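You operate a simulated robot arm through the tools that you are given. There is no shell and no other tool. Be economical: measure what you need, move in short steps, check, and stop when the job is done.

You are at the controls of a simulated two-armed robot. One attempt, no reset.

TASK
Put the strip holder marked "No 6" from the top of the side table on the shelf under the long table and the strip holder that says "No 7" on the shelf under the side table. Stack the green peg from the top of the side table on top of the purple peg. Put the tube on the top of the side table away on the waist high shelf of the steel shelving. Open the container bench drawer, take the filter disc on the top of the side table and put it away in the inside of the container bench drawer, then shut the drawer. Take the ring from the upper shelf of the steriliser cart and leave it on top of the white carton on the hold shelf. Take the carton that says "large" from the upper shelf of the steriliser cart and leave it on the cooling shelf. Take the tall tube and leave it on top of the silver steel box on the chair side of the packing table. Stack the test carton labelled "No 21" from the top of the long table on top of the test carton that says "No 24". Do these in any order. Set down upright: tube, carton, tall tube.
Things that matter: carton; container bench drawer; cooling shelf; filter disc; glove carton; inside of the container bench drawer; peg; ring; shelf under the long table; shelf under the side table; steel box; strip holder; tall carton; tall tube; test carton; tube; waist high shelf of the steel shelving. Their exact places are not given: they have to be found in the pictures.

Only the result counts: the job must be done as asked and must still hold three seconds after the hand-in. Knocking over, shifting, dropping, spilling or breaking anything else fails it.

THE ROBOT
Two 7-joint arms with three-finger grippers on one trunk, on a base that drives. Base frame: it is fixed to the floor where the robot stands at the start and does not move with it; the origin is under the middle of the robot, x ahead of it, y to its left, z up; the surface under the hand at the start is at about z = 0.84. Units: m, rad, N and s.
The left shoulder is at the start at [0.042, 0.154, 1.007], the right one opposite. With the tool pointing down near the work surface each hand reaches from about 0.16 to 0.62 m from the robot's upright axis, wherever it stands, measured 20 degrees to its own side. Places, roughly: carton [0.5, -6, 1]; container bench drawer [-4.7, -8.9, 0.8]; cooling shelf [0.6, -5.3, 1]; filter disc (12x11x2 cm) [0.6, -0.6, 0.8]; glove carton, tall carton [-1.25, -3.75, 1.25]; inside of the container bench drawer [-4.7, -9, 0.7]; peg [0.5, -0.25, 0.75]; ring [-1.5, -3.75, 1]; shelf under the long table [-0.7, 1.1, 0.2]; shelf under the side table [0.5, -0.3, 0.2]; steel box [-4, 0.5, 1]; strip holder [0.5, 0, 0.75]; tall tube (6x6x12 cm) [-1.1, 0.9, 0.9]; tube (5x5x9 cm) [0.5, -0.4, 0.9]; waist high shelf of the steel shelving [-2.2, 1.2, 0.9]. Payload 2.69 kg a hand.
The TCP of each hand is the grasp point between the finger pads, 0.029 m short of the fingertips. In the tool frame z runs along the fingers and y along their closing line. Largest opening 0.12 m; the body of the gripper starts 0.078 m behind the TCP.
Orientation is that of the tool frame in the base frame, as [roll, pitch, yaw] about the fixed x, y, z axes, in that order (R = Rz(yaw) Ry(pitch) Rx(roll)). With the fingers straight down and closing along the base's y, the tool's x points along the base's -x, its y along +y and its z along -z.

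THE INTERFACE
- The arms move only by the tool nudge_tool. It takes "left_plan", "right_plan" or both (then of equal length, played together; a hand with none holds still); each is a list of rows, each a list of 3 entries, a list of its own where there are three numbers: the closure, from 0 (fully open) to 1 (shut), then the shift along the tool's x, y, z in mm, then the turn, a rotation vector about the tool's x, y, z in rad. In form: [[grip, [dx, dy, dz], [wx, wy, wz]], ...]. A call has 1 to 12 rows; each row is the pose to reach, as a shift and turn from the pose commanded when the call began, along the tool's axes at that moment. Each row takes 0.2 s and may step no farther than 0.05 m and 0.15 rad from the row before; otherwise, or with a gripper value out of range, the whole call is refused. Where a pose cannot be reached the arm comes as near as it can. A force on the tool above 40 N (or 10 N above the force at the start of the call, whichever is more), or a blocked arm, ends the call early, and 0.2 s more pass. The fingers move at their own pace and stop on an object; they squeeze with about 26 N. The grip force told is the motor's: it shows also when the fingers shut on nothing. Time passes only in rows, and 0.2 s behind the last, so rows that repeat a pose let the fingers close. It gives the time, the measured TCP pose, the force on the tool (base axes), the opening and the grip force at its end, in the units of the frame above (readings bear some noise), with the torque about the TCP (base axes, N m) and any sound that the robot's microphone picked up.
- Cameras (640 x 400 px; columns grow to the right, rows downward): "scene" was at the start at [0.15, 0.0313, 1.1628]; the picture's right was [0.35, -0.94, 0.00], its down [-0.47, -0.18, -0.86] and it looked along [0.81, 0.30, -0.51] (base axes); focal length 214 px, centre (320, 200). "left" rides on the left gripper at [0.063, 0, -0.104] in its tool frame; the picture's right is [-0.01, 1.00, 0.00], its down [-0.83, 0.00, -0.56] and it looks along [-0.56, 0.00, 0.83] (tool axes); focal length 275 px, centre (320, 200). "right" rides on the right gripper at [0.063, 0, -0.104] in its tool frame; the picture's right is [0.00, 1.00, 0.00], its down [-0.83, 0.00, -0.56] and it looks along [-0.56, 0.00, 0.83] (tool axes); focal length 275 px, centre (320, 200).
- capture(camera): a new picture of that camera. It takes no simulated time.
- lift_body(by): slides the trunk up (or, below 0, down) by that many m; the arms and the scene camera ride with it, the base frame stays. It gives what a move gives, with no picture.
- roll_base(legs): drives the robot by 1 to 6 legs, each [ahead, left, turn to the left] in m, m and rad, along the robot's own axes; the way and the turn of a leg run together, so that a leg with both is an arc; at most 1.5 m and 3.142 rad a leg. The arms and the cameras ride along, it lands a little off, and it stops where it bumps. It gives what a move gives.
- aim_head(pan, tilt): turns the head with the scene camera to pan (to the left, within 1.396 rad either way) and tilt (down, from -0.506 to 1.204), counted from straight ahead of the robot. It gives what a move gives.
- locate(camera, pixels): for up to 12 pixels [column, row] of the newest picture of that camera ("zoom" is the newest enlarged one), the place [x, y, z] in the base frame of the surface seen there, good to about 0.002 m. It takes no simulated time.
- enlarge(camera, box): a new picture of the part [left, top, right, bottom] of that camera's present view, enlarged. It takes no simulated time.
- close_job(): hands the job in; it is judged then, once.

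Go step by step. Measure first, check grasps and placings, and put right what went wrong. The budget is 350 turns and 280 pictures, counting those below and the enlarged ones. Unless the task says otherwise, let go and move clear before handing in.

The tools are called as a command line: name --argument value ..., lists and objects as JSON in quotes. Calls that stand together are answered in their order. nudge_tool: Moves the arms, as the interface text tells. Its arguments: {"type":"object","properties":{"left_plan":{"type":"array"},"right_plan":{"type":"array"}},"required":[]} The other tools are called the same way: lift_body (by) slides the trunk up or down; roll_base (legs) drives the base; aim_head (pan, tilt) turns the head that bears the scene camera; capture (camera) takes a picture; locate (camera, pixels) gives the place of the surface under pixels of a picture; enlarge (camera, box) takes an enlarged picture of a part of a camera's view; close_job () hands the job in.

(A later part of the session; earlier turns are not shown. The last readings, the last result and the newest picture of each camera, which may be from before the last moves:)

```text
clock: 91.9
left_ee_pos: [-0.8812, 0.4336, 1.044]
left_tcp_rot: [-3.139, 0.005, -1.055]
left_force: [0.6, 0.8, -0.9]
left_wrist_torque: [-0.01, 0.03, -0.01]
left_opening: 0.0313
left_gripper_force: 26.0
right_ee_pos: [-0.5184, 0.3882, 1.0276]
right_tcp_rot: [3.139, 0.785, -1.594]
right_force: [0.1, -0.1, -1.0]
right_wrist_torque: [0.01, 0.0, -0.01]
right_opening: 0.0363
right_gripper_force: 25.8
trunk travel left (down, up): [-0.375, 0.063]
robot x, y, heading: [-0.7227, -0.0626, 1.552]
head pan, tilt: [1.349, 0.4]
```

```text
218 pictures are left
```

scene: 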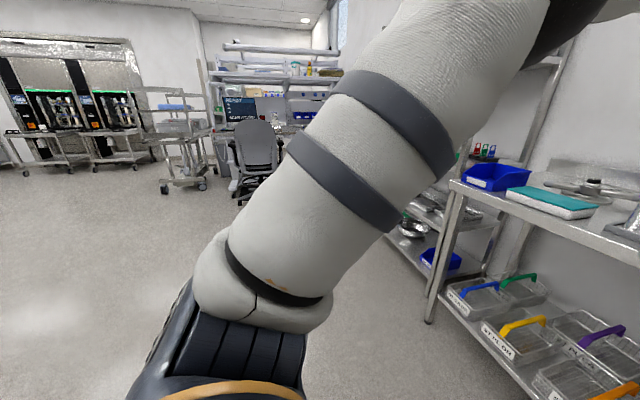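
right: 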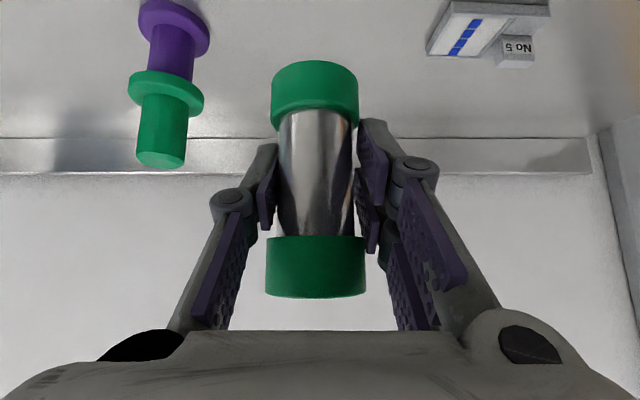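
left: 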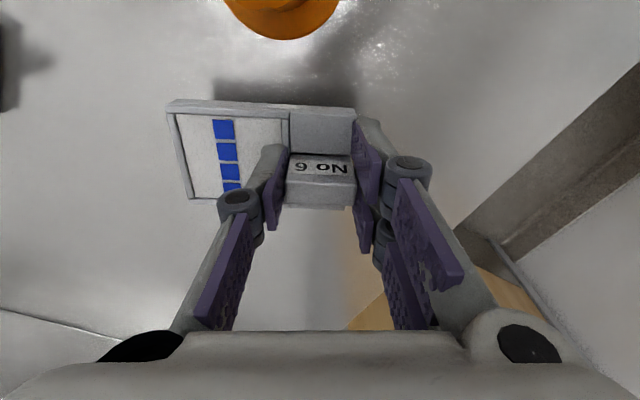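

The floor is clear to the left. I slide 1.42 m left to face the shelving.

roll_base --legs '[[0, 1.42, 0.02]]'

aim_head --pan 0.0 --tilt 0.35

capture --camera "scene"

```text
clock: 103.0
left_ee_pos: [-2.3424, 0.4148, 1.0444]
left_tcp_rot: [-3.138, 0.005, -1.001]
left_force: [0.3, 0.1, -1.7]
left_wrist_torque: [-0.01, 0.05, 0.0]
left_opening: 0.0314
left_gripper_force: 26.4
right_ee_pos: [-1.9756, 0.3892, 1.0293]
right_tcp_rot: [3.138, 0.784, -1.545]
right_force: [-0.2, -0.1, -1.2]
right_wrist_torque: [-0.03, -0.02, -0.01]
right_opening: 0.0363
right_gripper_force: 26.1
trunk travel left (down, up): [-0.375, 0.063]
robot x, y, heading: [-2.1524, -0.0654, 1.6]
head pan, tilt: [1.349, 0.4]
```

```text
clock: 104.5
left_ee_pos: [-2.3436, 0.4143, 1.0455]
left_tcp_rot: [-3.141, 0.005, -1.002]
left_force: [-0.2, 0.2, -1.2]
left_wrist_torque: [0.0, 0.02, 0.01]
left_opening: 0.0315
left_gripper_force: 26.0
right_ee_pos: [-1.9759, 0.3891, 1.0285]
right_tcp_rot: [3.139, 0.784, -1.544]
right_force: [-0.1, 0.1, -1.7]
right_wrist_torque: [-0.03, -0.02, -0.03]
right_opening: 0.0362
right_gripper_force: 25.8
trunk travel left (down, up): [-0.375, 0.063]
robot x, y, heading: [-2.1509, -0.0687, 1.602]
head pan, tilt: [0.0, 0.351]
```

```text
217 pictures are left
```

scene: 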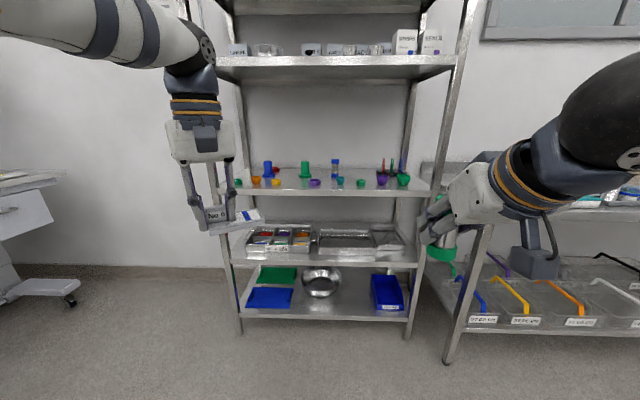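

The waist-high shelf is at row 180, with small caps and tubes on it. I enlarge and measure.

enlarge --camera "scene" --box '[210, 130, 450, 260]'

locate --camera "scene" --pixels '[[235, 193], [330, 193], [425, 193], [300, 186], [350, 186], [280, 172], [360, 170], [320, 176], [330, 262], [330, 62], [240, 64], [395, 188]]'

```text
2.67 times, centred on (330, 195) of scene
```

zoom: 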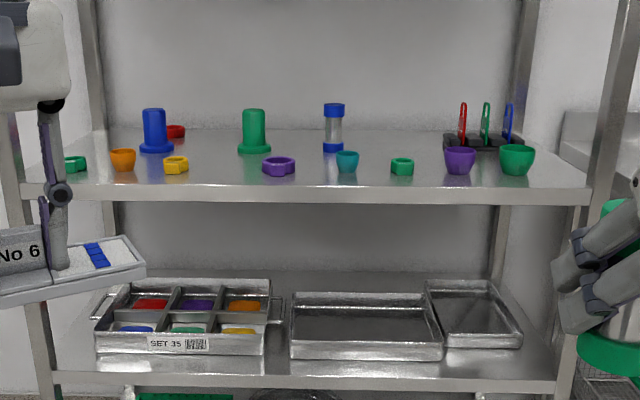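

```text
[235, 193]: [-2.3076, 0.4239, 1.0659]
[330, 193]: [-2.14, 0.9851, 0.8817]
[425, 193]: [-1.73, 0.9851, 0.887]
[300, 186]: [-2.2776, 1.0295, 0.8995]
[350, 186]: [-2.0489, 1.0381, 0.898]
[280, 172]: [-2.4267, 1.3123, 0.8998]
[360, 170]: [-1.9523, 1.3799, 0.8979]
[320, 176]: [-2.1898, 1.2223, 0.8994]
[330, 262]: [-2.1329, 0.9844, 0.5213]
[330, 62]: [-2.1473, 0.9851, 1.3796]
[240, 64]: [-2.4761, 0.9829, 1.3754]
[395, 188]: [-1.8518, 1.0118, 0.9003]
```

Shelf top is z=0.899 with its front edge at y=0.985, and the next shelf is at 1.37. I locate the small items to pick a free spot.

locate --camera "zoom" --pixels '[[278, 170], [295, 165], [336, 165], [347, 170], [359, 165], [391, 168], [402, 172], [444, 165], [334, 150], [254, 148], [375, 175], [310, 180]]'

```text
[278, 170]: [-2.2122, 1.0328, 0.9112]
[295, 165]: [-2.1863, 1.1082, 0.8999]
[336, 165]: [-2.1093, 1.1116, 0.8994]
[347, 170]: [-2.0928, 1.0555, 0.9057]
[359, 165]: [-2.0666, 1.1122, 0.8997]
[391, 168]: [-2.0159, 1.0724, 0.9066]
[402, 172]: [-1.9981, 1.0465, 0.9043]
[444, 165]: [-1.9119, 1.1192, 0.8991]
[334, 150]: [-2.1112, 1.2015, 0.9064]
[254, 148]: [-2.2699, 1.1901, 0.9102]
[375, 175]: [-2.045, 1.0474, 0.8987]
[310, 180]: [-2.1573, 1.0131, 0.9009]
```

A free patch lies at about (−2.03,1.16), behind the teal cup and green hex. I draw No 6 back and straighten it first, then drive closer.

nudge_tool --left_plan '[[1, [31, 20, 0], [0, 0, 0.135]], [1, [63, 40, 0], [0, 0, 0.27]], [1, [95, 61, 0], [0, 0, 0.405]], [1, [126, 81, 0], [0, 0, 0.54]], [1, [126, 81, 0], [0, 0, 0.54]]]'

roll_base --legs '[[0.55, 0.05, -0.03]]'

aim_head --pan -0.1 --tilt 0.4

capture --camera "scene"

capture --camera "right"

```text
clock: 105.8
left_ee_pos: [-2.345, 0.2643, 1.0447]
left_tcp_rot: [3.141, 0.005, -1.543]
left_force: [-1.3, 0.1, -1.2]
left_wrist_torque: [0.01, 0.05, 0.01]
left_opening: 0.0315
left_gripper_force: 26.3
right_ee_pos: [-1.976, 0.3897, 1.0284]
right_tcp_rot: [3.139, 0.786, -1.542]
right_force: [-0.4, 0.4, -1.3]
right_wrist_torque: [0.0, -0.02, -0.02]
right_opening: 0.0365
right_gripper_force: 25.8
trunk travel left (down, up): [-0.375, 0.063]
robot x, y, heading: [-2.1511, -0.0692, 1.607]
head pan, tilt: [0.0, 0.351]
```

```text
clock: 108.9
left_ee_pos: [-2.3925, 0.8229, 1.0443]
left_tcp_rot: [3.138, 0.007, -1.574]
left_force: [-0.2, 0.2, -1.9]
left_wrist_torque: [0.03, 0.05, -0.02]
left_opening: 0.0315
left_gripper_force: 26.1
right_ee_pos: [-2.0203, 0.9353, 1.0292]
right_tcp_rot: [3.138, 0.785, -1.575]
right_force: [0.5, 0.1, -2.3]
right_wrist_torque: [-0.01, 0.0, 0.01]
right_opening: 0.0364
right_gripper_force: 25.2
trunk travel left (down, up): [-0.375, 0.063]
robot x, y, heading: [-2.2067, 0.4843, 1.567]
head pan, tilt: [0.0, 0.351]
```

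```text
clock: 109.6
left_ee_pos: [-2.3941, 0.8231, 1.0438]
left_tcp_rot: [3.139, 0.005, -1.574]
left_force: [0.0, 0.2, -2.0]
left_wrist_torque: [0.02, 0.01, 0.0]
left_opening: 0.0315
left_gripper_force: 25.9
right_ee_pos: [-2.0194, 0.9344, 1.0291]
right_tcp_rot: [3.138, 0.785, -1.573]
right_force: [-0.3, -0.1, -1.1]
right_wrist_torque: [0.0, -0.01, 0.0]
right_opening: 0.0365
right_gripper_force: 26.0
trunk travel left (down, up): [-0.375, 0.063]
robot x, y, heading: [-2.2083, 0.4834, 1.572]
head pan, tilt: [-0.099, 0.4]
```

```text
215 pictures are left
```

scene: 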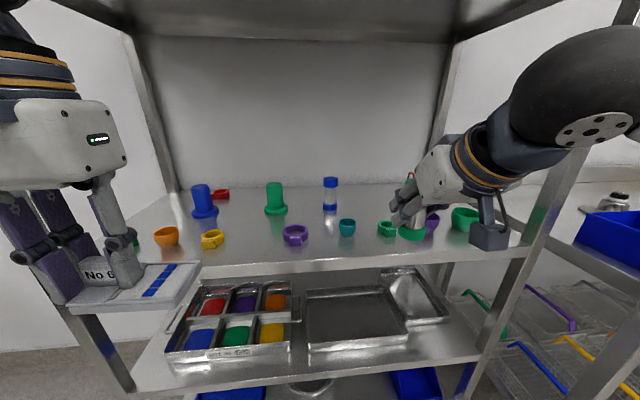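

```text
214 pictures are left
```

right: 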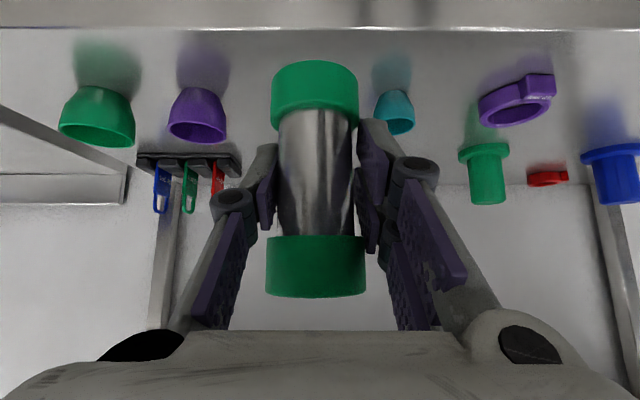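

The tube is poised just in front. I check where the wrist ball and the right-hand post are before reaching in.

locate --camera "scene" --pixels '[[560, 80], [620, 60], [595, 130], [550, 215], [500, 330], [387, 228], [347, 226], [409, 212], [330, 185], [20, 60]]'

```text
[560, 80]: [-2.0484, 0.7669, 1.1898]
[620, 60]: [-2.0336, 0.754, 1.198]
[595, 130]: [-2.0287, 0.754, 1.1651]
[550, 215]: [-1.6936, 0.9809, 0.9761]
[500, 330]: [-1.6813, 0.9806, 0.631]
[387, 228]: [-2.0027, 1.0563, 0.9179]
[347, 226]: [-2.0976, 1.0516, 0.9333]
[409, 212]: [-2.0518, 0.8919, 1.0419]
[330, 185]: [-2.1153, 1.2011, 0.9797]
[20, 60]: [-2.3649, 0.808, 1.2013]
```

There is room: the wrist stays under the upper shelf and clear of the post. I reach forward 235 mm.

nudge_tool --right_plan '[[1, [-33, 2, 33], [0, 0, 0]], [1, [-66, 5, 66], [0, 0, 0]], [1, [-99, 8, 99], [0, 0, 0]], [1, [-132, 10, 132], [0, 0, 0]], [1, [-165, 10, 165], [0, 0, 0]], [1, [-165, 10, 165], [0, 0, 0]]]'

capture --camera "scene"

capture --camera "right"

```text
clock: 111.0
left_ee_pos: [-2.3923, 0.8211, 1.045]
left_tcp_rot: [3.141, 0.004, -1.575]
left_force: [0.4, -0.7, -1.3]
left_wrist_torque: [0.01, 0.0, -0.01]
left_opening: 0.0317
left_gripper_force: 25.8
right_ee_pos: [-2.0314, 1.1663, 1.0299]
right_tcp_rot: [3.139, 0.787, -1.574]
right_force: [0.3, 0.9, -1.0]
right_wrist_torque: [-0.03, 0.02, 0.0]
right_opening: 0.0364
right_gripper_force: 25.9
trunk travel left (down, up): [-0.375, 0.063]
robot x, y, heading: [-2.2121, 0.4841, 1.57]
head pan, tilt: [-0.099, 0.4]
```

```text
213 pictures are left
```

scene: 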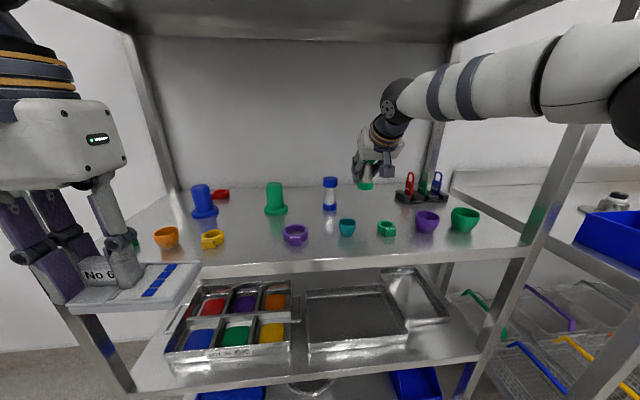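

```text
212 pictures are left
```

right: 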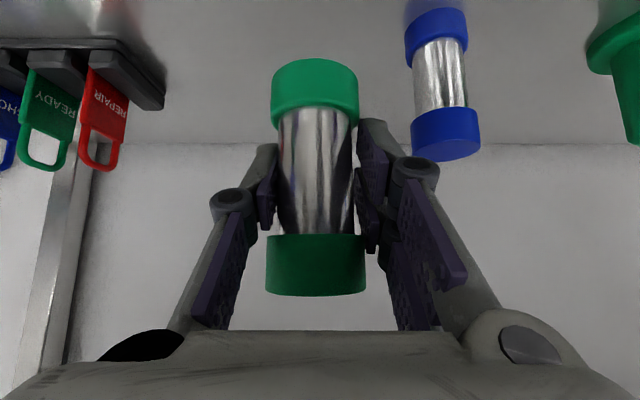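

Lined up behind the small items. I shift 12 mm away from the blue tube and lower until contact.

nudge_tool --right_plan '[[1, [0, -12, 0], [0, 0, 0]], [1, [28, -12, 28], [0, 0, 0]], [1, [50, -12, 50], [0, 0, 0]], [1, [55, -12, 55], [0, 0, 0]], [1, [56.5, -12, 56.5], [0, 0, 0]], [1, [57.5, -12, 57.5], [0, 0, 0]], [1, [57.5, -12, 57.5], [0, 0, 0]]]'

enlarge --camera "scene" --box '[300, 120, 480, 240]'

```text
clock: 112.6
left_ee_pos: [-2.3924, 0.822, 1.044]
left_tcp_rot: [-3.14, 0.007, -1.573]
left_force: [0.6, 0.4, -2.1]
left_wrist_torque: [-0.03, 0.0, 0.0]
left_opening: 0.0313
left_gripper_force: 26.1
right_ee_pos: [-2.0183, 1.169, 0.9507]
right_tcp_rot: [3.136, 0.792, -1.573]
right_force: [-0.8, 1.2, 8.4]
right_wrist_torque: [0.13, 0.17, -0.01]
right_opening: 0.0365
right_gripper_force: 25.5
trunk travel left (down, up): [-0.375, 0.063]
robot x, y, heading: [-2.2087, 0.4864, 1.569]
head pan, tilt: [-0.099, 0.4]
```

```text
3.33 times, centred on (390, 180) of scene
```

zoom: 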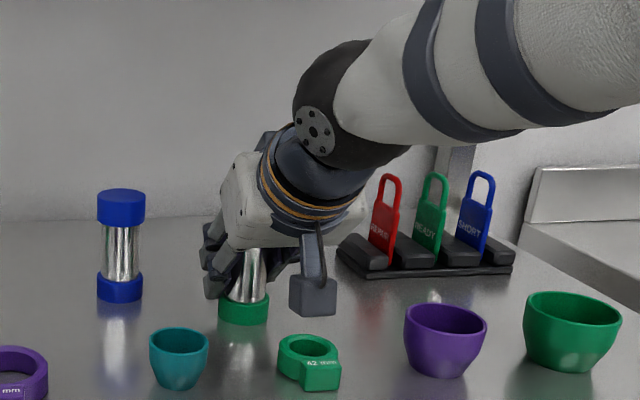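

Contact is light at 8 N. I open partway and withdraw along the tool axis.

nudge_tool --right_plan '[[0.85, [0, 0, 0], [0, 0, 0]], [0.5, [0, 0, 0], [0, 0, 0]], [0.47, [0, 0, 0], [0, 0, 0]], [0.47, [0, 0, -40], [0, 0, 0]], [0.47, [0, 0, -80], [0, 0, 0]], [0.47, [0, 0, -120], [0, 0, 0]], [0.47, [30, 0, -155], [0, 0, 0]], [0.47, [65, 0, -190], [0, 0, 0]]]'

capture --camera "scene"

```text
clock: 114.4
left_ee_pos: [-2.3934, 0.8216, 1.045]
left_tcp_rot: [3.139, 0.007, -1.571]
left_force: [-0.2, -0.5, -1.9]
left_wrist_torque: [0.01, 0.06, -0.03]
left_opening: 0.0317
left_gripper_force: 26.2
right_ee_pos: [-2.0167, 0.9856, 1.0353]
right_tcp_rot: [3.138, 0.789, -1.575]
right_force: [-0.1, -0.4, -0.7]
right_wrist_torque: [-0.01, -0.01, 0.02]
right_opening: 0.0634
right_gripper_force: 0.1
trunk travel left (down, up): [-0.375, 0.063]
robot x, y, heading: [-2.2105, 0.4826, 1.569]
head pan, tilt: [-0.099, 0.4]
```

```text
210 pictures are left
```

scene: 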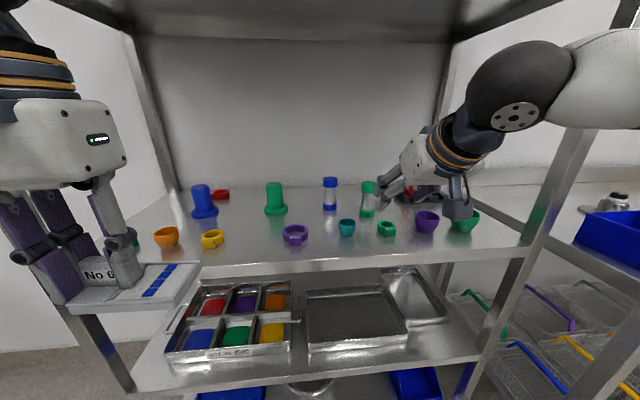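

The tube stands upright on the shelf. I back off and go to the right end of the long table to choose a spot for No 6.

roll_base --legs '[[-0.55, 0, 0], [0, -1.0, 0], [0, -0.75, 0]]'

aim_head --pan 0.0 --tilt 0.6

capture --camera "scene"

```text
clock: 131.0
left_ee_pos: [-0.6387, 0.2516, 1.0446]
left_tcp_rot: [3.14, 0.006, -1.591]
left_force: [-0.9, 0.8, -1.3]
left_wrist_torque: [-0.01, 0.07, 0.02]
left_opening: 0.0317
left_gripper_force: 25.9
right_ee_pos: [-0.2609, 0.4081, 1.0346]
right_tcp_rot: [3.138, 0.787, -1.592]
right_force: [-1.1, 0.1, 0.4]
right_wrist_torque: [0.01, 0.01, 0.0]
right_opening: 0.0637
right_gripper_force: 0.0
trunk travel left (down, up): [-0.375, 0.063]
robot x, y, heading: [-0.4611, -0.0913, 1.556]
head pan, tilt: [-0.099, 0.4]
```

```text
clock: 131.7
left_ee_pos: [-0.6384, 0.2507, 1.0446]
left_tcp_rot: [3.14, 0.005, -1.591]
left_force: [-1.3, -0.6, -1.3]
left_wrist_torque: [-0.03, 0.06, 0.03]
left_opening: 0.0314
left_gripper_force: 26.3
right_ee_pos: [-0.2605, 0.4086, 1.0334]
right_tcp_rot: [3.138, 0.787, -1.593]
right_force: [-0.6, 0.3, 0.2]
right_wrist_torque: [-0.03, 0.0, 0.03]
right_opening: 0.0636
right_gripper_force: 0.0
trunk travel left (down, up): [-0.375, 0.063]
robot x, y, heading: [-0.462, -0.0882, 1.555]
head pan, tilt: [0.0, 0.6]
```

```text
209 pictures are left
```

scene: 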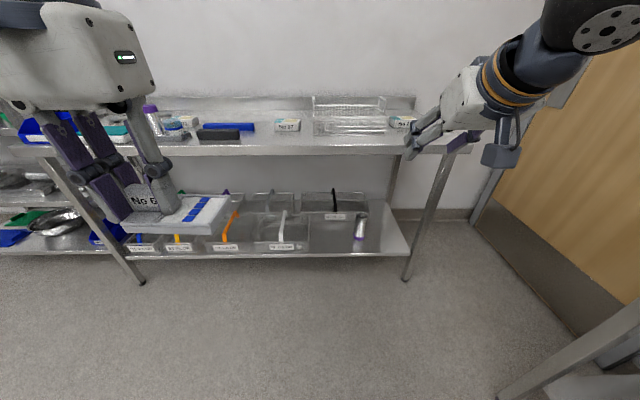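

The free shelf area is around (335,240) to (395,245). I measure it, the baskets and the silver tube.

locate --camera "scene" --pixels '[[312, 252], [405, 252], [298, 245], [330, 240], [358, 240], [385, 240], [357, 220], [330, 218], [300, 155], [390, 150], [305, 232], [375, 225]]'

enlarge --camera "scene" --box '[260, 180, 420, 270]'

```text
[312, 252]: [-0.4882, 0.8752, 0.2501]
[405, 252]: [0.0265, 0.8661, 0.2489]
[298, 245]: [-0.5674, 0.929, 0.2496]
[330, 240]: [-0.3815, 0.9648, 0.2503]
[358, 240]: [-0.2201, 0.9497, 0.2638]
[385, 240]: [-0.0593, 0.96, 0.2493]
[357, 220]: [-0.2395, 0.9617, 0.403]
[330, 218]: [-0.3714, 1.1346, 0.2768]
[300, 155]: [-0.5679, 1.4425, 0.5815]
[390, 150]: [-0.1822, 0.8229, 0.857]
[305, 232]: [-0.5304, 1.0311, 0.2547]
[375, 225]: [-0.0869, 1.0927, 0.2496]
```

```text
4.00 times, centred on (340, 225) of scene
```

zoom: 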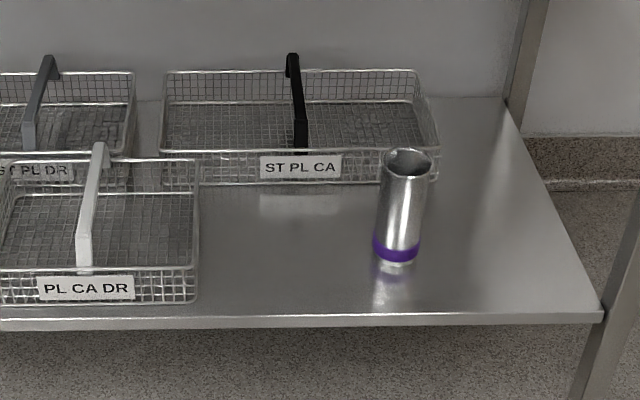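

I'll place No 6 with its tab near (−0.39,0.94), left of the silver cup. First I extend the left hand ahead and inward, then lower the trunk.

nudge_tool --left_plan '[[1, [-35, -30, 0], [0, 0, 0]], [1, [-70, -60, 0], [0, 0, 0]], [1, [-105, -90, 0], [0, 0, 0]], [1, [-140, -120, 0], [0, 0, 0]]]'

lift_body --by -0.37

```text
clock: 132.7
left_ee_pos: [-0.5143, 0.39, 1.0445]
left_tcp_rot: [3.138, 0.004, -1.596]
left_force: [0.4, 0.0, -0.9]
left_wrist_torque: [-0.02, 0.06, 0.04]
left_opening: 0.0316
left_gripper_force: 25.9
right_ee_pos: [-0.2593, 0.4077, 1.0335]
right_tcp_rot: [3.136, 0.785, -1.593]
right_force: [-0.1, 0.9, 0.3]
right_wrist_torque: [0.01, 0.03, 0.0]
right_opening: 0.0635
right_gripper_force: 0.0
trunk travel left (down, up): [-0.375, 0.063]
robot x, y, heading: [-0.4671, -0.0883, 1.558]
head pan, tilt: [0.0, 0.6]
```

```text
clock: 136.3
left_ee_pos: [-0.5171, 0.3883, 0.6749]
left_tcp_rot: [-3.141, 0.005, -1.592]
left_force: [-0.2, 1.2, -2.2]
left_wrist_torque: [0.0, 0.04, 0.01]
left_opening: 0.0317
left_gripper_force: 25.7
right_ee_pos: [-0.2591, 0.4074, 0.664]
right_tcp_rot: [3.138, 0.787, -1.592]
right_force: [-0.4, -0.4, 0.6]
right_wrist_torque: [0.01, 0.03, -0.02]
right_opening: 0.0635
right_gripper_force: 0.0
trunk travel left (down, up): [-0.005, 0.433]
robot x, y, heading: [-0.4617, -0.0894, 1.549]
head pan, tilt: [0.0, 0.6]
```

Now I lower No 6 to shelf height and tuck the right hand upright and low.

nudge_tool --left_plan '[[1, [0, 0, 45], [0, 0, 0]], [1, [0, 0, 90], [0, 0, 0]], [1, [0, 0, 135], [0, 0, 0]], [1, [0, 0, 180], [0, 0, 0]], [1, [0, 0, 225], [0, 0, 0]], [1, [0, 0, 270], [0, 0, 0]], [1, [0, 0, 315], [0, 0, 0]]]' --right_plan '[[0.47, [37, -14, 13], [0, 0.112, 0]], [0.47, [75, -28, 26], [0, 0.224, 0]], [0.47, [112, -43, 39], [0, 0.336, 0]], [0.47, [150, -57, 52], [0, 0.448, 0]], [0.47, [187, -71, 66], [0, 0.56, 0]], [0.47, [224, -86, 79], [0, 0.672, 0]], [0.47, [261, -100, 92], [0, 0.785, 0]]]'

roll_base --legs '[[0, -0.125, 0.02], [0.46, 0, 0]]'

aim_head --pan 0.0 --tilt 0.75

capture --camera "scene"

capture --camera "left"

```text
clock: 137.9
left_ee_pos: [-0.5152, 0.3906, 0.3605]
left_tcp_rot: [3.141, 0.006, -1.591]
left_force: [-0.1, 0.1, -1.2]
left_wrist_torque: [0.01, 0.02, -0.01]
left_opening: 0.0316
left_gripper_force: 26.1
right_ee_pos: [-0.1621, 0.2857, 0.4141]
right_tcp_rot: [3.14, -0.001, -1.588]
right_force: [0.3, 0.0, -0.4]
right_wrist_torque: [0.0, -0.04, 0.02]
right_opening: 0.0634
right_gripper_force: 0.0
trunk travel left (down, up): [-0.005, 0.433]
robot x, y, heading: [-0.4585, -0.0898, 1.556]
head pan, tilt: [0.0, 0.6]
```

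```text
clock: 141.9
left_ee_pos: [-0.4048, 0.8456, 0.3601]
left_tcp_rot: [3.141, 0.006, -1.568]
left_force: [0.4, -0.8, -1.0]
left_wrist_torque: [-0.03, 0.02, 0.0]
left_opening: 0.0314
left_gripper_force: 26.6
right_ee_pos: [-0.0497, 0.7501, 0.4138]
right_tcp_rot: [3.14, 0.003, -1.564]
right_force: [0.8, -0.3, 0.1]
right_wrist_torque: [0.02, -0.02, 0.01]
right_opening: 0.0638
right_gripper_force: 0.0
trunk travel left (down, up): [-0.005, 0.433]
robot x, y, heading: [-0.3429, 0.3659, 1.577]
head pan, tilt: [0.0, 0.6]
```

```text
clock: 142.6
left_ee_pos: [-0.4037, 0.8445, 0.3608]
left_tcp_rot: [3.14, 0.006, -1.567]
left_force: [0.5, -0.5, -2.1]
left_wrist_torque: [-0.04, 0.05, 0.01]
left_opening: 0.0316
left_gripper_force: 26.1
right_ee_pos: [-0.0507, 0.75, 0.4134]
right_tcp_rot: [-3.141, 0.001, -1.564]
right_force: [0.0, -0.4, -0.4]
right_wrist_torque: [-0.01, 0.02, 0.02]
right_opening: 0.0637
right_gripper_force: 0.0
trunk travel left (down, up): [-0.005, 0.433]
robot x, y, heading: [-0.3457, 0.3675, 1.578]
head pan, tilt: [0.0, 0.75]
```

```text
207 pictures are left
```

scene: 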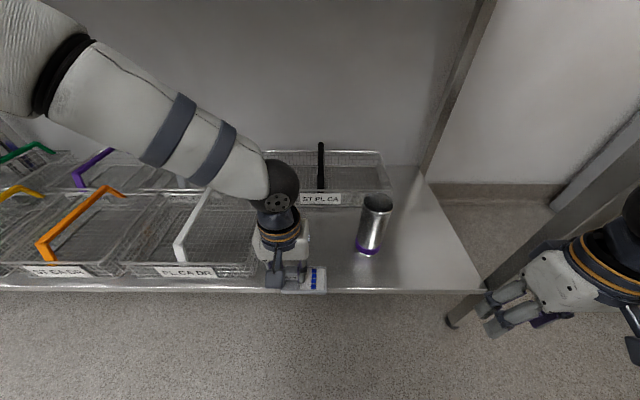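

```text
206 pictures are left
```

left: 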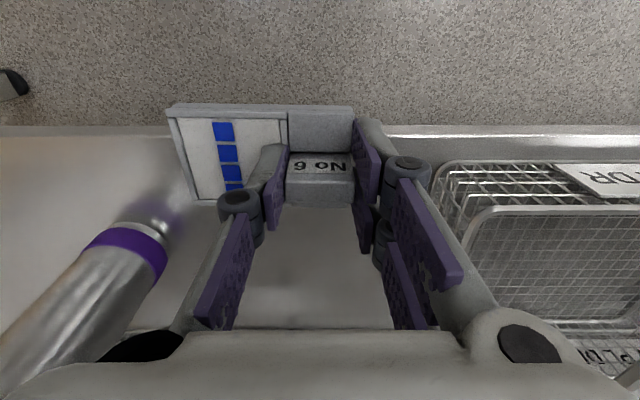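

The holder is in front of the shelf edge with the way clear. I move ahead 95 mm and slightly right, then lower.

nudge_tool --left_plan '[[1, [-45, -8, 0], [0, 0, 0]], [1, [-93, -14, 0], [0, 0, 0]], [1, [-93, -14, 40], [0, 0, 0]], [1, [-93, -14, 66], [0, 0, 0]], [1, [-93, -14, 70], [0, 0, 0]], [1, [-93, -14, 72], [0, 0, 0]], [1, [-93, -14, 73.5], [0, 0, 0]], [1, [-93, -14, 73.5], [0, 0, 0]]]'

capture --camera "left"

enlarge --camera "scene" --box '[210, 160, 410, 310]'

```text
clock: 144.4
left_ee_pos: [-0.3919, 0.9389, 0.2886]
left_tcp_rot: [3.14, 0.009, -1.566]
left_force: [-5.0, -2.6, 20.7]
left_wrist_torque: [0.03, 0.13, 0.07]
left_opening: 0.0314
left_gripper_force: 26.1
right_ee_pos: [-0.0509, 0.7486, 0.4139]
right_tcp_rot: [3.141, 0.003, -1.566]
right_force: [0.5, 0.2, 0.1]
right_wrist_torque: [-0.01, -0.01, 0.01]
right_opening: 0.0639
right_gripper_force: 0.2
trunk travel left (down, up): [-0.005, 0.433]
robot x, y, heading: [-0.3437, 0.3665, 1.578]
head pan, tilt: [0.0, 0.75]
```

```text
205 pictures are left
```

left: 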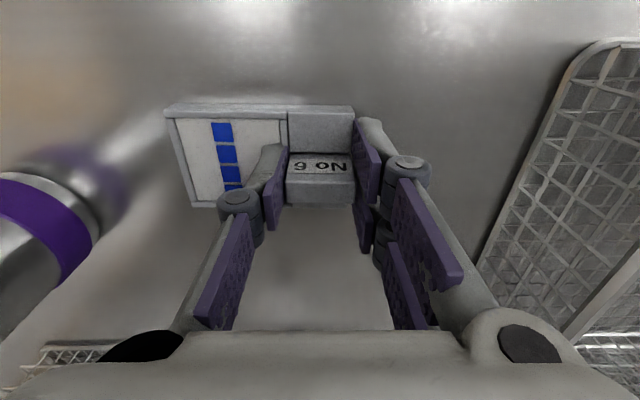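

```text
2.67 times, centred on (310, 235) of scene
```

zoom: 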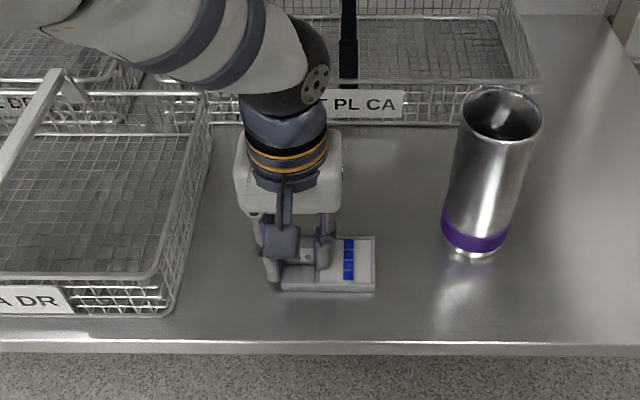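

It's on the shelf. I ease off, open just enough and rise.

nudge_tool --left_plan '[[1, [0, 0, -1], [0, 0, 0]], [0.6, [0, 0, -1], [0, 0, 0]], [0.55, [0, 0, -1], [0, 0, 0]], [0.55, [0, 0, -30], [0, 0, 0]], [0.55, [0, 0, -75], [0, 0, 0]], [0.55, [40, 0, -90], [0, 0, 0]], [0.55, [85, 0, -90], [0, 0, 0]], [0.55, [85, 0, -90], [0, 0, 0]]]'

capture --camera "left"

```text
clock: 146.2
left_ee_pos: [-0.3895, 0.8538, 0.3769]
left_tcp_rot: [3.14, 0.007, -1.569]
left_force: [0.0, 0.1, 0.1]
left_wrist_torque: [0.0, 0.03, 0.0]
left_opening: 0.0539
left_gripper_force: 0.0
right_ee_pos: [-0.0503, 0.7501, 0.4135]
right_tcp_rot: [3.139, 0.002, -1.566]
right_force: [0.1, -0.2, 0.1]
right_wrist_torque: [0.03, 0.05, -0.01]
right_opening: 0.0637
right_gripper_force: 0.2
trunk travel left (down, up): [-0.005, 0.433]
robot x, y, heading: [-0.3387, 0.3681, 1.579]
head pan, tilt: [0.0, 0.75]
```

```text
203 pictures are left
```

left: 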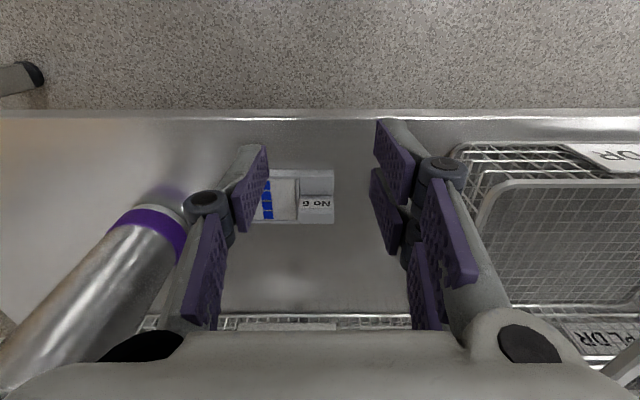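

No 6 rests on the shelf. I back out, raise the trunk and lift both hands, then look at the long table top.

roll_base --legs '[[-0.46, 0, 0]]'

lift_body --by 0.37

nudge_tool --left_plan '[[0, [0, 20, -48], [0, 0, 0]], [0, [0, 40, -90], [0, 0, 0]], [0, [0, 60, -135], [0, 0, 0]], [0, [0, 80, -180], [0, 0, 0]], [0, [0, 100, -225], [0, 0, 0]], [0, [0, 120, -265], [0, 0, 0]]]' --right_plan '[[0, [0, 5, -45], [0, 0, 0]], [0, [0, 10, -90], [0, 0, 0]], [0, [0, 15, -135], [0, 0, 0]], [0, [0, 20, -180], [0, 0, 0]], [0, [0, 25, -220], [0, 0, 0]], [0, [0, 30, -260], [0, 0, 0]]]'

roll_base --legs '[[0, 0.35, 0]]'

aim_head --pan 0.0 --tilt 0.5

capture --camera "scene"

```text
clock: 148.9
left_ee_pos: [-0.3875, 0.3972, 0.3765]
left_tcp_rot: [3.14, 0.006, -1.559]
left_force: [1.1, 0.0, 0.4]
left_wrist_torque: [0.03, 0.01, -0.01]
left_opening: 0.0542
left_gripper_force: 0.0
right_ee_pos: [-0.0488, 0.2941, 0.4134]
right_tcp_rot: [3.14, 0.001, -1.558]
right_force: [0.6, 0.7, -0.6]
right_wrist_torque: [0.02, -0.02, -0.01]
right_opening: 0.0636
right_gripper_force: 0.1
trunk travel left (down, up): [-0.005, 0.433]
robot x, y, heading: [-0.3388, -0.0942, 1.579]
head pan, tilt: [0.0, 0.75]
```

```text
clock: 152.5
left_ee_pos: [-0.3873, 0.3978, 0.7456]
left_tcp_rot: [3.139, 0.006, -1.561]
left_force: [0.7, 0.2, -1.0]
left_wrist_torque: [0.03, 0.04, -0.01]
left_opening: 0.0541
left_gripper_force: 0.1
right_ee_pos: [-0.0483, 0.2939, 0.7831]
right_tcp_rot: [3.141, 0.002, -1.559]
right_force: [-0.1, 0.2, 0.5]
right_wrist_torque: [0.0, -0.02, -0.01]
right_opening: 0.0637
right_gripper_force: 0.0
trunk travel left (down, up): [-0.375, 0.063]
robot x, y, heading: [-0.3338, -0.0911, 1.579]
head pan, tilt: [0.0, 0.75]
```

```text
refused: row 1 steps farther than a row can; nothing moved
```

```text
clock: 155.8
left_ee_pos: [-0.7435, 0.3915, 0.7473]
left_tcp_rot: [3.141, 0.006, -1.556]
left_force: [0.1, 0.2, -0.2]
left_wrist_torque: [0.02, -0.03, -0.02]
left_opening: 0.0539
left_gripper_force: 0.1
right_ee_pos: [-0.403, 0.29, 0.7839]
right_tcp_rot: [3.14, 0.002, -1.553]
right_force: [-0.4, -0.8, -0.6]
right_wrist_torque: [-0.01, -0.03, 0.02]
right_opening: 0.0634
right_gripper_force: 0.1
trunk travel left (down, up): [-0.375, 0.063]
robot x, y, heading: [-0.6878, -0.0967, 1.587]
head pan, tilt: [0.0, 0.75]
```

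```text
clock: 156.6
left_ee_pos: [-0.7434, 0.3928, 0.7474]
left_tcp_rot: [3.14, 0.006, -1.558]
left_force: [-0.1, 0.0, 0.4]
left_wrist_torque: [-0.01, 0.0, -0.01]
left_opening: 0.0542
left_gripper_force: 0.1
right_ee_pos: [-0.4022, 0.2903, 0.7835]
right_tcp_rot: [3.14, 0.002, -1.553]
right_force: [-0.1, -0.7, -0.5]
right_wrist_torque: [-0.02, 0.02, -0.01]
right_opening: 0.0636
right_gripper_force: 0.0
trunk travel left (down, up): [-0.375, 0.063]
robot x, y, heading: [-0.689, -0.0965, 1.586]
head pan, tilt: [0.0, 0.499]
```

```text
202 pictures are left
```

scene: 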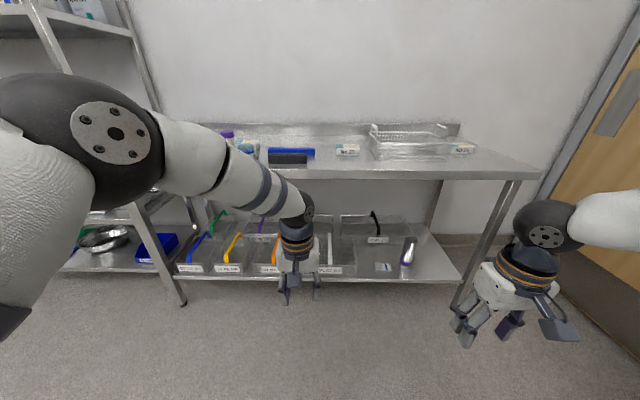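

The raise was refused for one long step. I redo it.

nudge_tool --left_plan '[[0, [0, 15, -45], [0, 0, 0]], [0, [0, 30, -90], [0, 0, 0]], [0, [0, 45, -135], [0, 0, 0]], [0, [0, 60, -180], [0, 0, 0]], [0, [0, 75, -225], [0, 0, 0]], [0, [0, 90, -270], [0, 0, 0]], [0, [0, 120, -300], [0, 0, 0]]]' --right_plan '[[0, [0, 5, -45], [0, 0, 0]], [0, [0, 10, -90], [0, 0, 0]], [0, [0, 15, -135], [0, 0, 0]], [0, [0, 20, -180], [0, 0, 0]], [0, [0, 25, -220], [0, 0, 0]], [0, [0, 30, -260], [0, 0, 0]], [0, [0, 30, -280], [0, 0, 0]]]'

roll_base --legs '[[0.2, 0, -0.015]]'

aim_head --pan 0.0 --tilt 0.5

capture --camera "scene"

```text
clock: 158.2
left_ee_pos: [-0.8614, 0.3862, 1.048]
left_tcp_rot: [3.14, 0.004, -1.558]
left_force: [-0.2, -0.1, 0.2]
left_wrist_torque: [-0.02, -0.02, -0.02]
left_opening: 0.1198
left_gripper_force: 0.0
right_ee_pos: [-0.433, 0.2869, 1.064]
right_tcp_rot: [3.14, 0.002, -1.552]
right_force: [-0.8, 0.2, 0.2]
right_wrist_torque: [0.01, -0.03, 0.0]
right_opening: 0.1202
right_gripper_force: 0.1
trunk travel left (down, up): [-0.375, 0.063]
robot x, y, heading: [-0.6891, -0.0983, 1.59]
head pan, tilt: [0.0, 0.499]
```

```text
clock: 159.8
left_ee_pos: [-0.8536, 0.5925, 1.0483]
left_tcp_rot: [3.141, 0.004, -1.577]
left_force: [-0.2, 0.5, -0.2]
left_wrist_torque: [-0.02, 0.01, 0.03]
left_opening: 0.1203
left_gripper_force: 0.1
right_ee_pos: [-0.4264, 0.486, 1.0634]
right_tcp_rot: [3.139, 0.001, -1.572]
right_force: [0.0, 0.0, 0.3]
right_wrist_torque: [-0.02, 0.0, 0.0]
right_opening: 0.1201
right_gripper_force: 0.0
trunk travel left (down, up): [-0.375, 0.063]
robot x, y, heading: [-0.6874, 0.1052, 1.572]
head pan, tilt: [0.0, 0.499]
```

```text
clock: 160.4
left_ee_pos: [-0.8541, 0.5938, 1.0486]
left_tcp_rot: [3.14, 0.005, -1.576]
left_force: [0.8, -0.1, 1.1]
left_wrist_torque: [0.02, 0.01, -0.02]
left_opening: 0.1204
left_gripper_force: 0.1
right_ee_pos: [-0.4266, 0.4847, 1.0629]
right_tcp_rot: [3.139, 0.002, -1.572]
right_force: [0.1, 0.2, -0.5]
right_wrist_torque: [0.02, 0.03, 0.01]
right_opening: 0.12
right_gripper_force: 0.0
trunk travel left (down, up): [-0.375, 0.063]
robot x, y, heading: [-0.6898, 0.104, 1.569]
head pan, tilt: [0.0, 0.499]
```

```text
201 pictures are left
```

scene: 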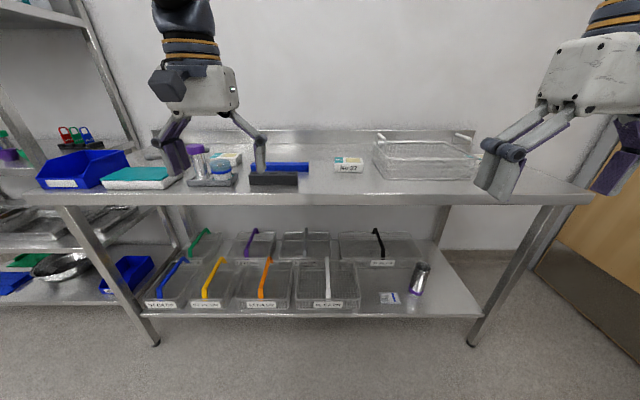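

enlarge --camera "scene" --box '[90, 130, 380, 210]'

aim_head --pan -0.35 --tilt 0.5

capture --camera "scene"

capture --camera "left"

```text
2.21 times, centred on (235, 170) of scene
```

zoom: 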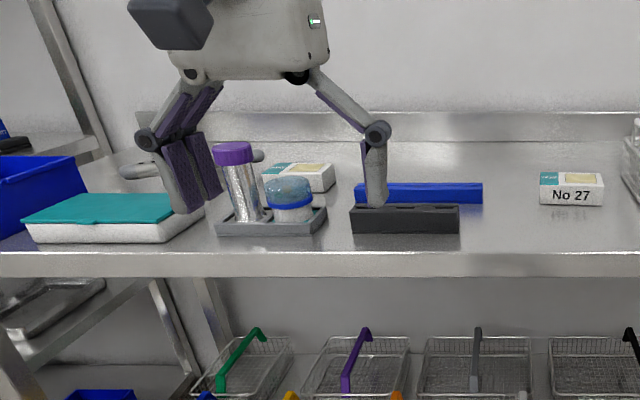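

```text
clock: 161.2
left_ee_pos: [-0.8529, 0.592, 1.0489]
left_tcp_rot: [3.141, 0.004, -1.574]
left_force: [-0.3, 1.0, -0.3]
left_wrist_torque: [-0.03, -0.01, 0.0]
left_opening: 0.1199
left_gripper_force: 0.0
right_ee_pos: [-0.4265, 0.4852, 1.0624]
right_tcp_rot: [3.14, 0.003, -1.574]
right_force: [0.0, 0.1, -0.2]
right_wrist_torque: [0.0, -0.04, 0.01]
right_opening: 0.1202
right_gripper_force: 0.0
trunk travel left (down, up): [-0.375, 0.063]
robot x, y, heading: [-0.6901, 0.1052, 1.568]
head pan, tilt: [-0.351, 0.499]
```

```text
199 pictures are left
```

scene: 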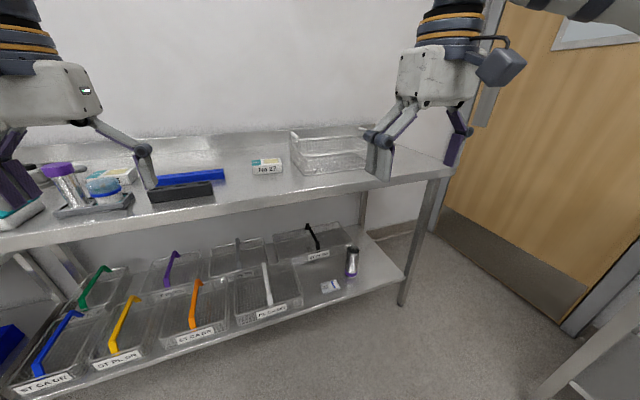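

```text
198 pictures are left
```

left: 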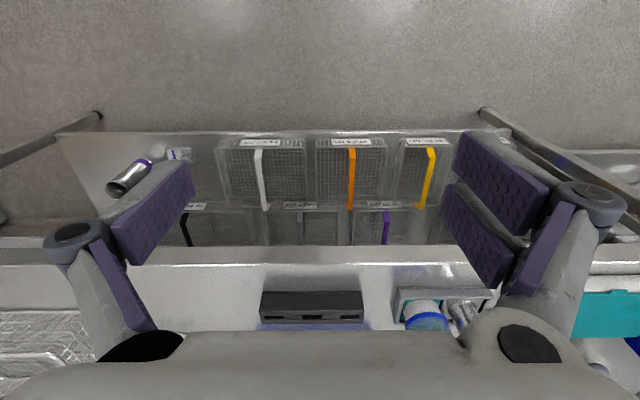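

Cartons show as "No 27" at (266,165), one behind the purple-capped tube and one hidden by the right hand. I shift right to read the rest.

roll_base --legs '[[0, -0.3, 0]]'

aim_head --pan 0.1 --tilt 0.5

capture --camera "scene"

```text
clock: 164.1
left_ee_pos: [-0.5474, 0.5919, 1.049]
left_tcp_rot: [3.14, 0.005, -1.581]
left_force: [-0.2, 0.1, 0.1]
left_wrist_torque: [-0.01, -0.01, 0.02]
left_opening: 0.1199
left_gripper_force: 0.1
right_ee_pos: [-0.1215, 0.4813, 1.0624]
right_tcp_rot: [3.141, 0.001, -1.578]
right_force: [-0.8, 0.3, 0.6]
right_wrist_torque: [-0.01, 0.04, 0.0]
right_opening: 0.12
right_gripper_force: 0.1
trunk travel left (down, up): [-0.375, 0.063]
robot x, y, heading: [-0.3922, 0.105, 1.562]
head pan, tilt: [-0.351, 0.499]
```

```text
clock: 165.0
left_ee_pos: [-0.5482, 0.5925, 1.0478]
left_tcp_rot: [3.139, 0.006, -1.583]
left_force: [0.1, 0.5, 0.3]
left_wrist_torque: [0.01, -0.02, 0.04]
left_opening: 0.1202
left_gripper_force: 0.1
right_ee_pos: [-0.1222, 0.4831, 1.064]
right_tcp_rot: [3.141, 0.002, -1.578]
right_force: [-0.1, 0.2, 0.2]
right_wrist_torque: [0.0, 0.01, 0.02]
right_opening: 0.1201
right_gripper_force: 0.1
trunk travel left (down, up): [-0.375, 0.063]
robot x, y, heading: [-0.389, 0.1041, 1.565]
head pan, tilt: [0.099, 0.499]
```

```text
197 pictures are left
```

scene: 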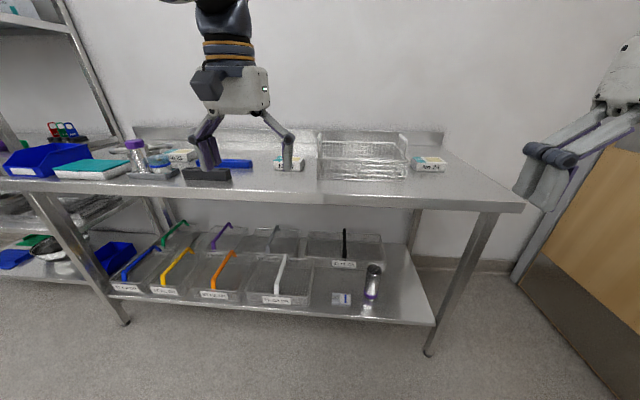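

enlarge --camera "scene" --box '[400, 140, 460, 185]'

locate --camera "zoom" --pixels '[[180, 185], [170, 265], [480, 240], [160, 250], [440, 110], [310, 165], [330, 240]]'

enlarge --camera "scene" --box '[115, 130, 215, 185]'

locate --camera "scene" --pixels '[[183, 156], [280, 163], [283, 170], [135, 145], [138, 165], [320, 178], [405, 178], [170, 155], [160, 177], [195, 172]]'

```text
8.89 times, centred on (430, 162) of scene
```

zoom: 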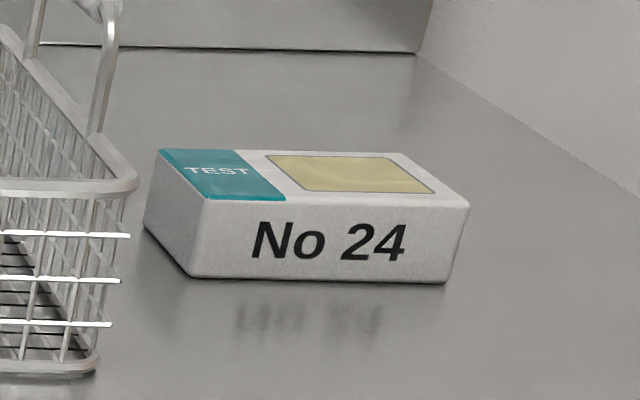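

```text
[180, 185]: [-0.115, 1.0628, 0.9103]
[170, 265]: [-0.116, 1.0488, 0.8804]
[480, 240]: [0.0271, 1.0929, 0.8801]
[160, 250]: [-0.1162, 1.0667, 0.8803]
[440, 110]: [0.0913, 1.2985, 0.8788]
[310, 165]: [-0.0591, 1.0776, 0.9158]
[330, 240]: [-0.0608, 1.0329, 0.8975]
```

```text
6.40 times, centred on (165, 158) of scene
```

zoom: 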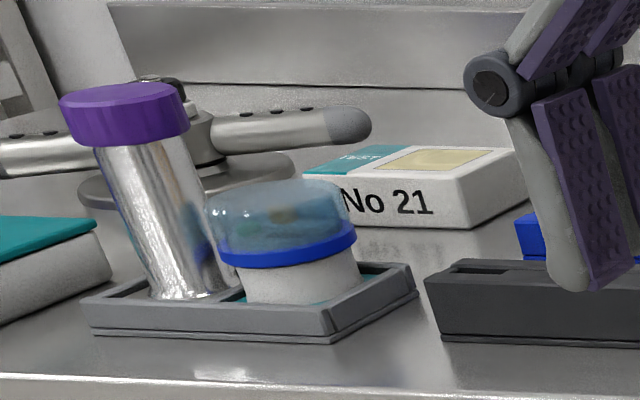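

```text
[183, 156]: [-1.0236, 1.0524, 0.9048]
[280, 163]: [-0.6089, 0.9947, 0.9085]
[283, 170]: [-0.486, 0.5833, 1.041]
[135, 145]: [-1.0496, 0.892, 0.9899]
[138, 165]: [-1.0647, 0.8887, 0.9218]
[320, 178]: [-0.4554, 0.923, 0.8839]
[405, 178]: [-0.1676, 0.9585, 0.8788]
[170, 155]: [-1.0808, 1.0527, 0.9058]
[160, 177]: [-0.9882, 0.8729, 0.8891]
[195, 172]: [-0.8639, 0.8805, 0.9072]
```

The table top is z=0.88. No 24 is near (−0.06,1.06), No 21 near (−1.04,1.08) behind the tray holding the purple-capped tall tube. I retract the left hand and drive so the right hand faces No 21.

nudge_tool --left_plan '[[0, [45, 0, 0], [0, 0, 0]], [0, [90, 0, 0], [0, 0, 0]], [0, [130, 0, 0], [0, 0, 0]]]'

roll_base --legs '[[0, 0.83, 0.005], [0.38, 0, 0]]'

aim_head --pan -0.25 --tilt 0.65

capture --camera "scene"

capture --camera "right"

```text
clock: 165.8
left_ee_pos: [-0.5497, 0.4611, 1.0484]
left_tcp_rot: [3.139, 0.009, -1.579]
left_force: [0.2, -0.7, -0.9]
left_wrist_torque: [0.04, -0.03, -0.02]
left_opening: 0.1202
left_gripper_force: 0.0
right_ee_pos: [-0.1222, 0.4809, 1.0634]
right_tcp_rot: [3.14, 0.003, -1.576]
right_force: [-0.1, -0.8, -0.2]
right_wrist_torque: [-0.01, 0.02, 0.0]
right_opening: 0.1201
right_gripper_force: 0.1
trunk travel left (down, up): [-0.375, 0.063]
robot x, y, heading: [-0.3916, 0.1049, 1.563]
head pan, tilt: [0.099, 0.499]
```

```text
clock: 174.6
left_ee_pos: [-1.3981, 0.8353, 1.048]
left_tcp_rot: [3.14, 0.005, -1.553]
left_force: [0.7, 1.3, 0.5]
left_wrist_torque: [-0.04, -0.01, -0.01]
left_opening: 0.1199
left_gripper_force: 0.1
right_ee_pos: [-0.9709, 0.8673, 1.0618]
right_tcp_rot: [3.14, 0.001, -1.55]
right_force: [1.1, -0.5, 0.0]
right_wrist_torque: [-0.04, 0.01, 0.04]
right_opening: 0.1196
right_gripper_force: 0.0
trunk travel left (down, up): [-0.375, 0.063]
robot x, y, heading: [-1.2262, 0.4813, 1.594]
head pan, tilt: [0.099, 0.499]
```

```text
clock: 175.4
left_ee_pos: [-1.3987, 0.8329, 1.048]
left_tcp_rot: [3.14, 0.007, -1.553]
left_force: [-0.1, -0.6, -0.8]
left_wrist_torque: [-0.01, 0.0, 0.03]
left_opening: 0.1201
left_gripper_force: 0.0
right_ee_pos: [-0.9706, 0.8652, 1.0638]
right_tcp_rot: [3.14, 0.002, -1.554]
right_force: [0.5, 0.8, -0.2]
right_wrist_torque: [0.0, 0.0, 0.0]
right_opening: 0.12
right_gripper_force: 0.0
trunk travel left (down, up): [-0.375, 0.063]
robot x, y, heading: [-1.2287, 0.4807, 1.591]
head pan, tilt: [-0.25, 0.649]
```

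```text
194 pictures are left
```

scene: 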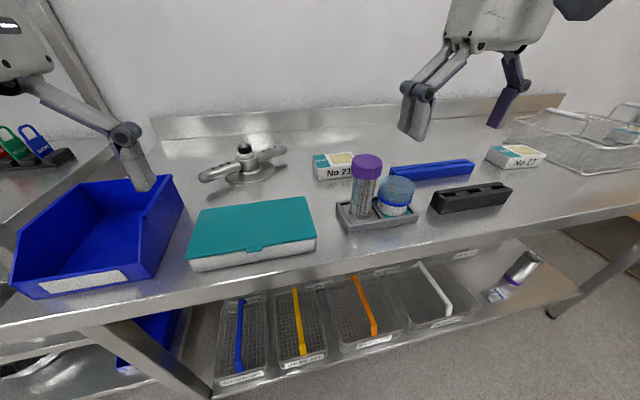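

```text
193 pictures are left
```

right: 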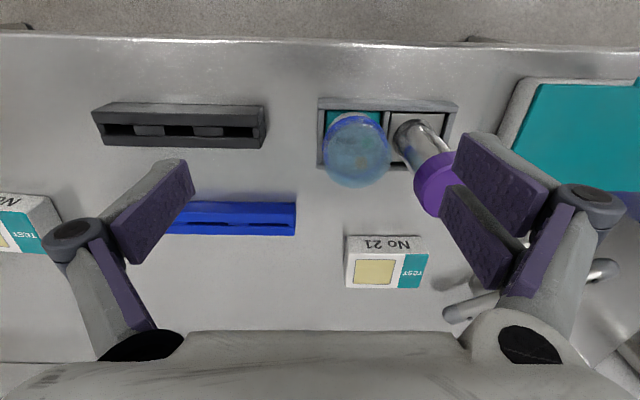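

No 21 is clear in the right view at (386,262). I measure it and its neighbours.

enlarge --camera "right" --box '[300, 80, 500, 330]'

locate --camera "right" --pixels '[[348, 250], [424, 253], [349, 285], [423, 286], [346, 240], [425, 240], [293, 225], [450, 315], [437, 195], [357, 180], [148, 65]]'

```text
1.60 times, centred on (400, 205) of right
```

zoom: 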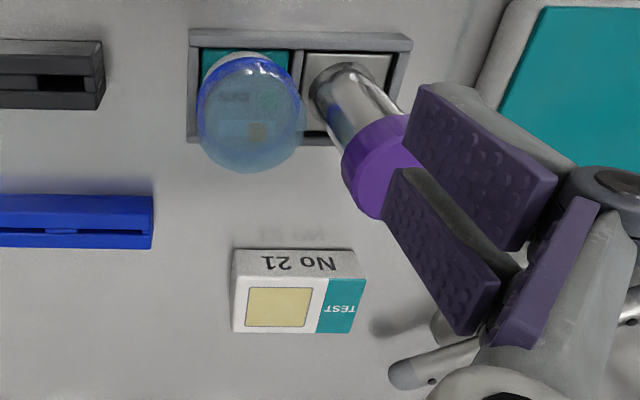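

```text
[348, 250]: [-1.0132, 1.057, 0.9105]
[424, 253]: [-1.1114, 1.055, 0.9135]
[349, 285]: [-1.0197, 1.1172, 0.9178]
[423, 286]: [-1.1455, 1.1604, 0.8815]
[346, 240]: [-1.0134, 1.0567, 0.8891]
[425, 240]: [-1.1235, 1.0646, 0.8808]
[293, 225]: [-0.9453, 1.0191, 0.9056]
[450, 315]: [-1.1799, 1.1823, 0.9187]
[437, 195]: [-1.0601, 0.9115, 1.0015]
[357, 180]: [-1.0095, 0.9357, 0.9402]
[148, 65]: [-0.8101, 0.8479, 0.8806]
```

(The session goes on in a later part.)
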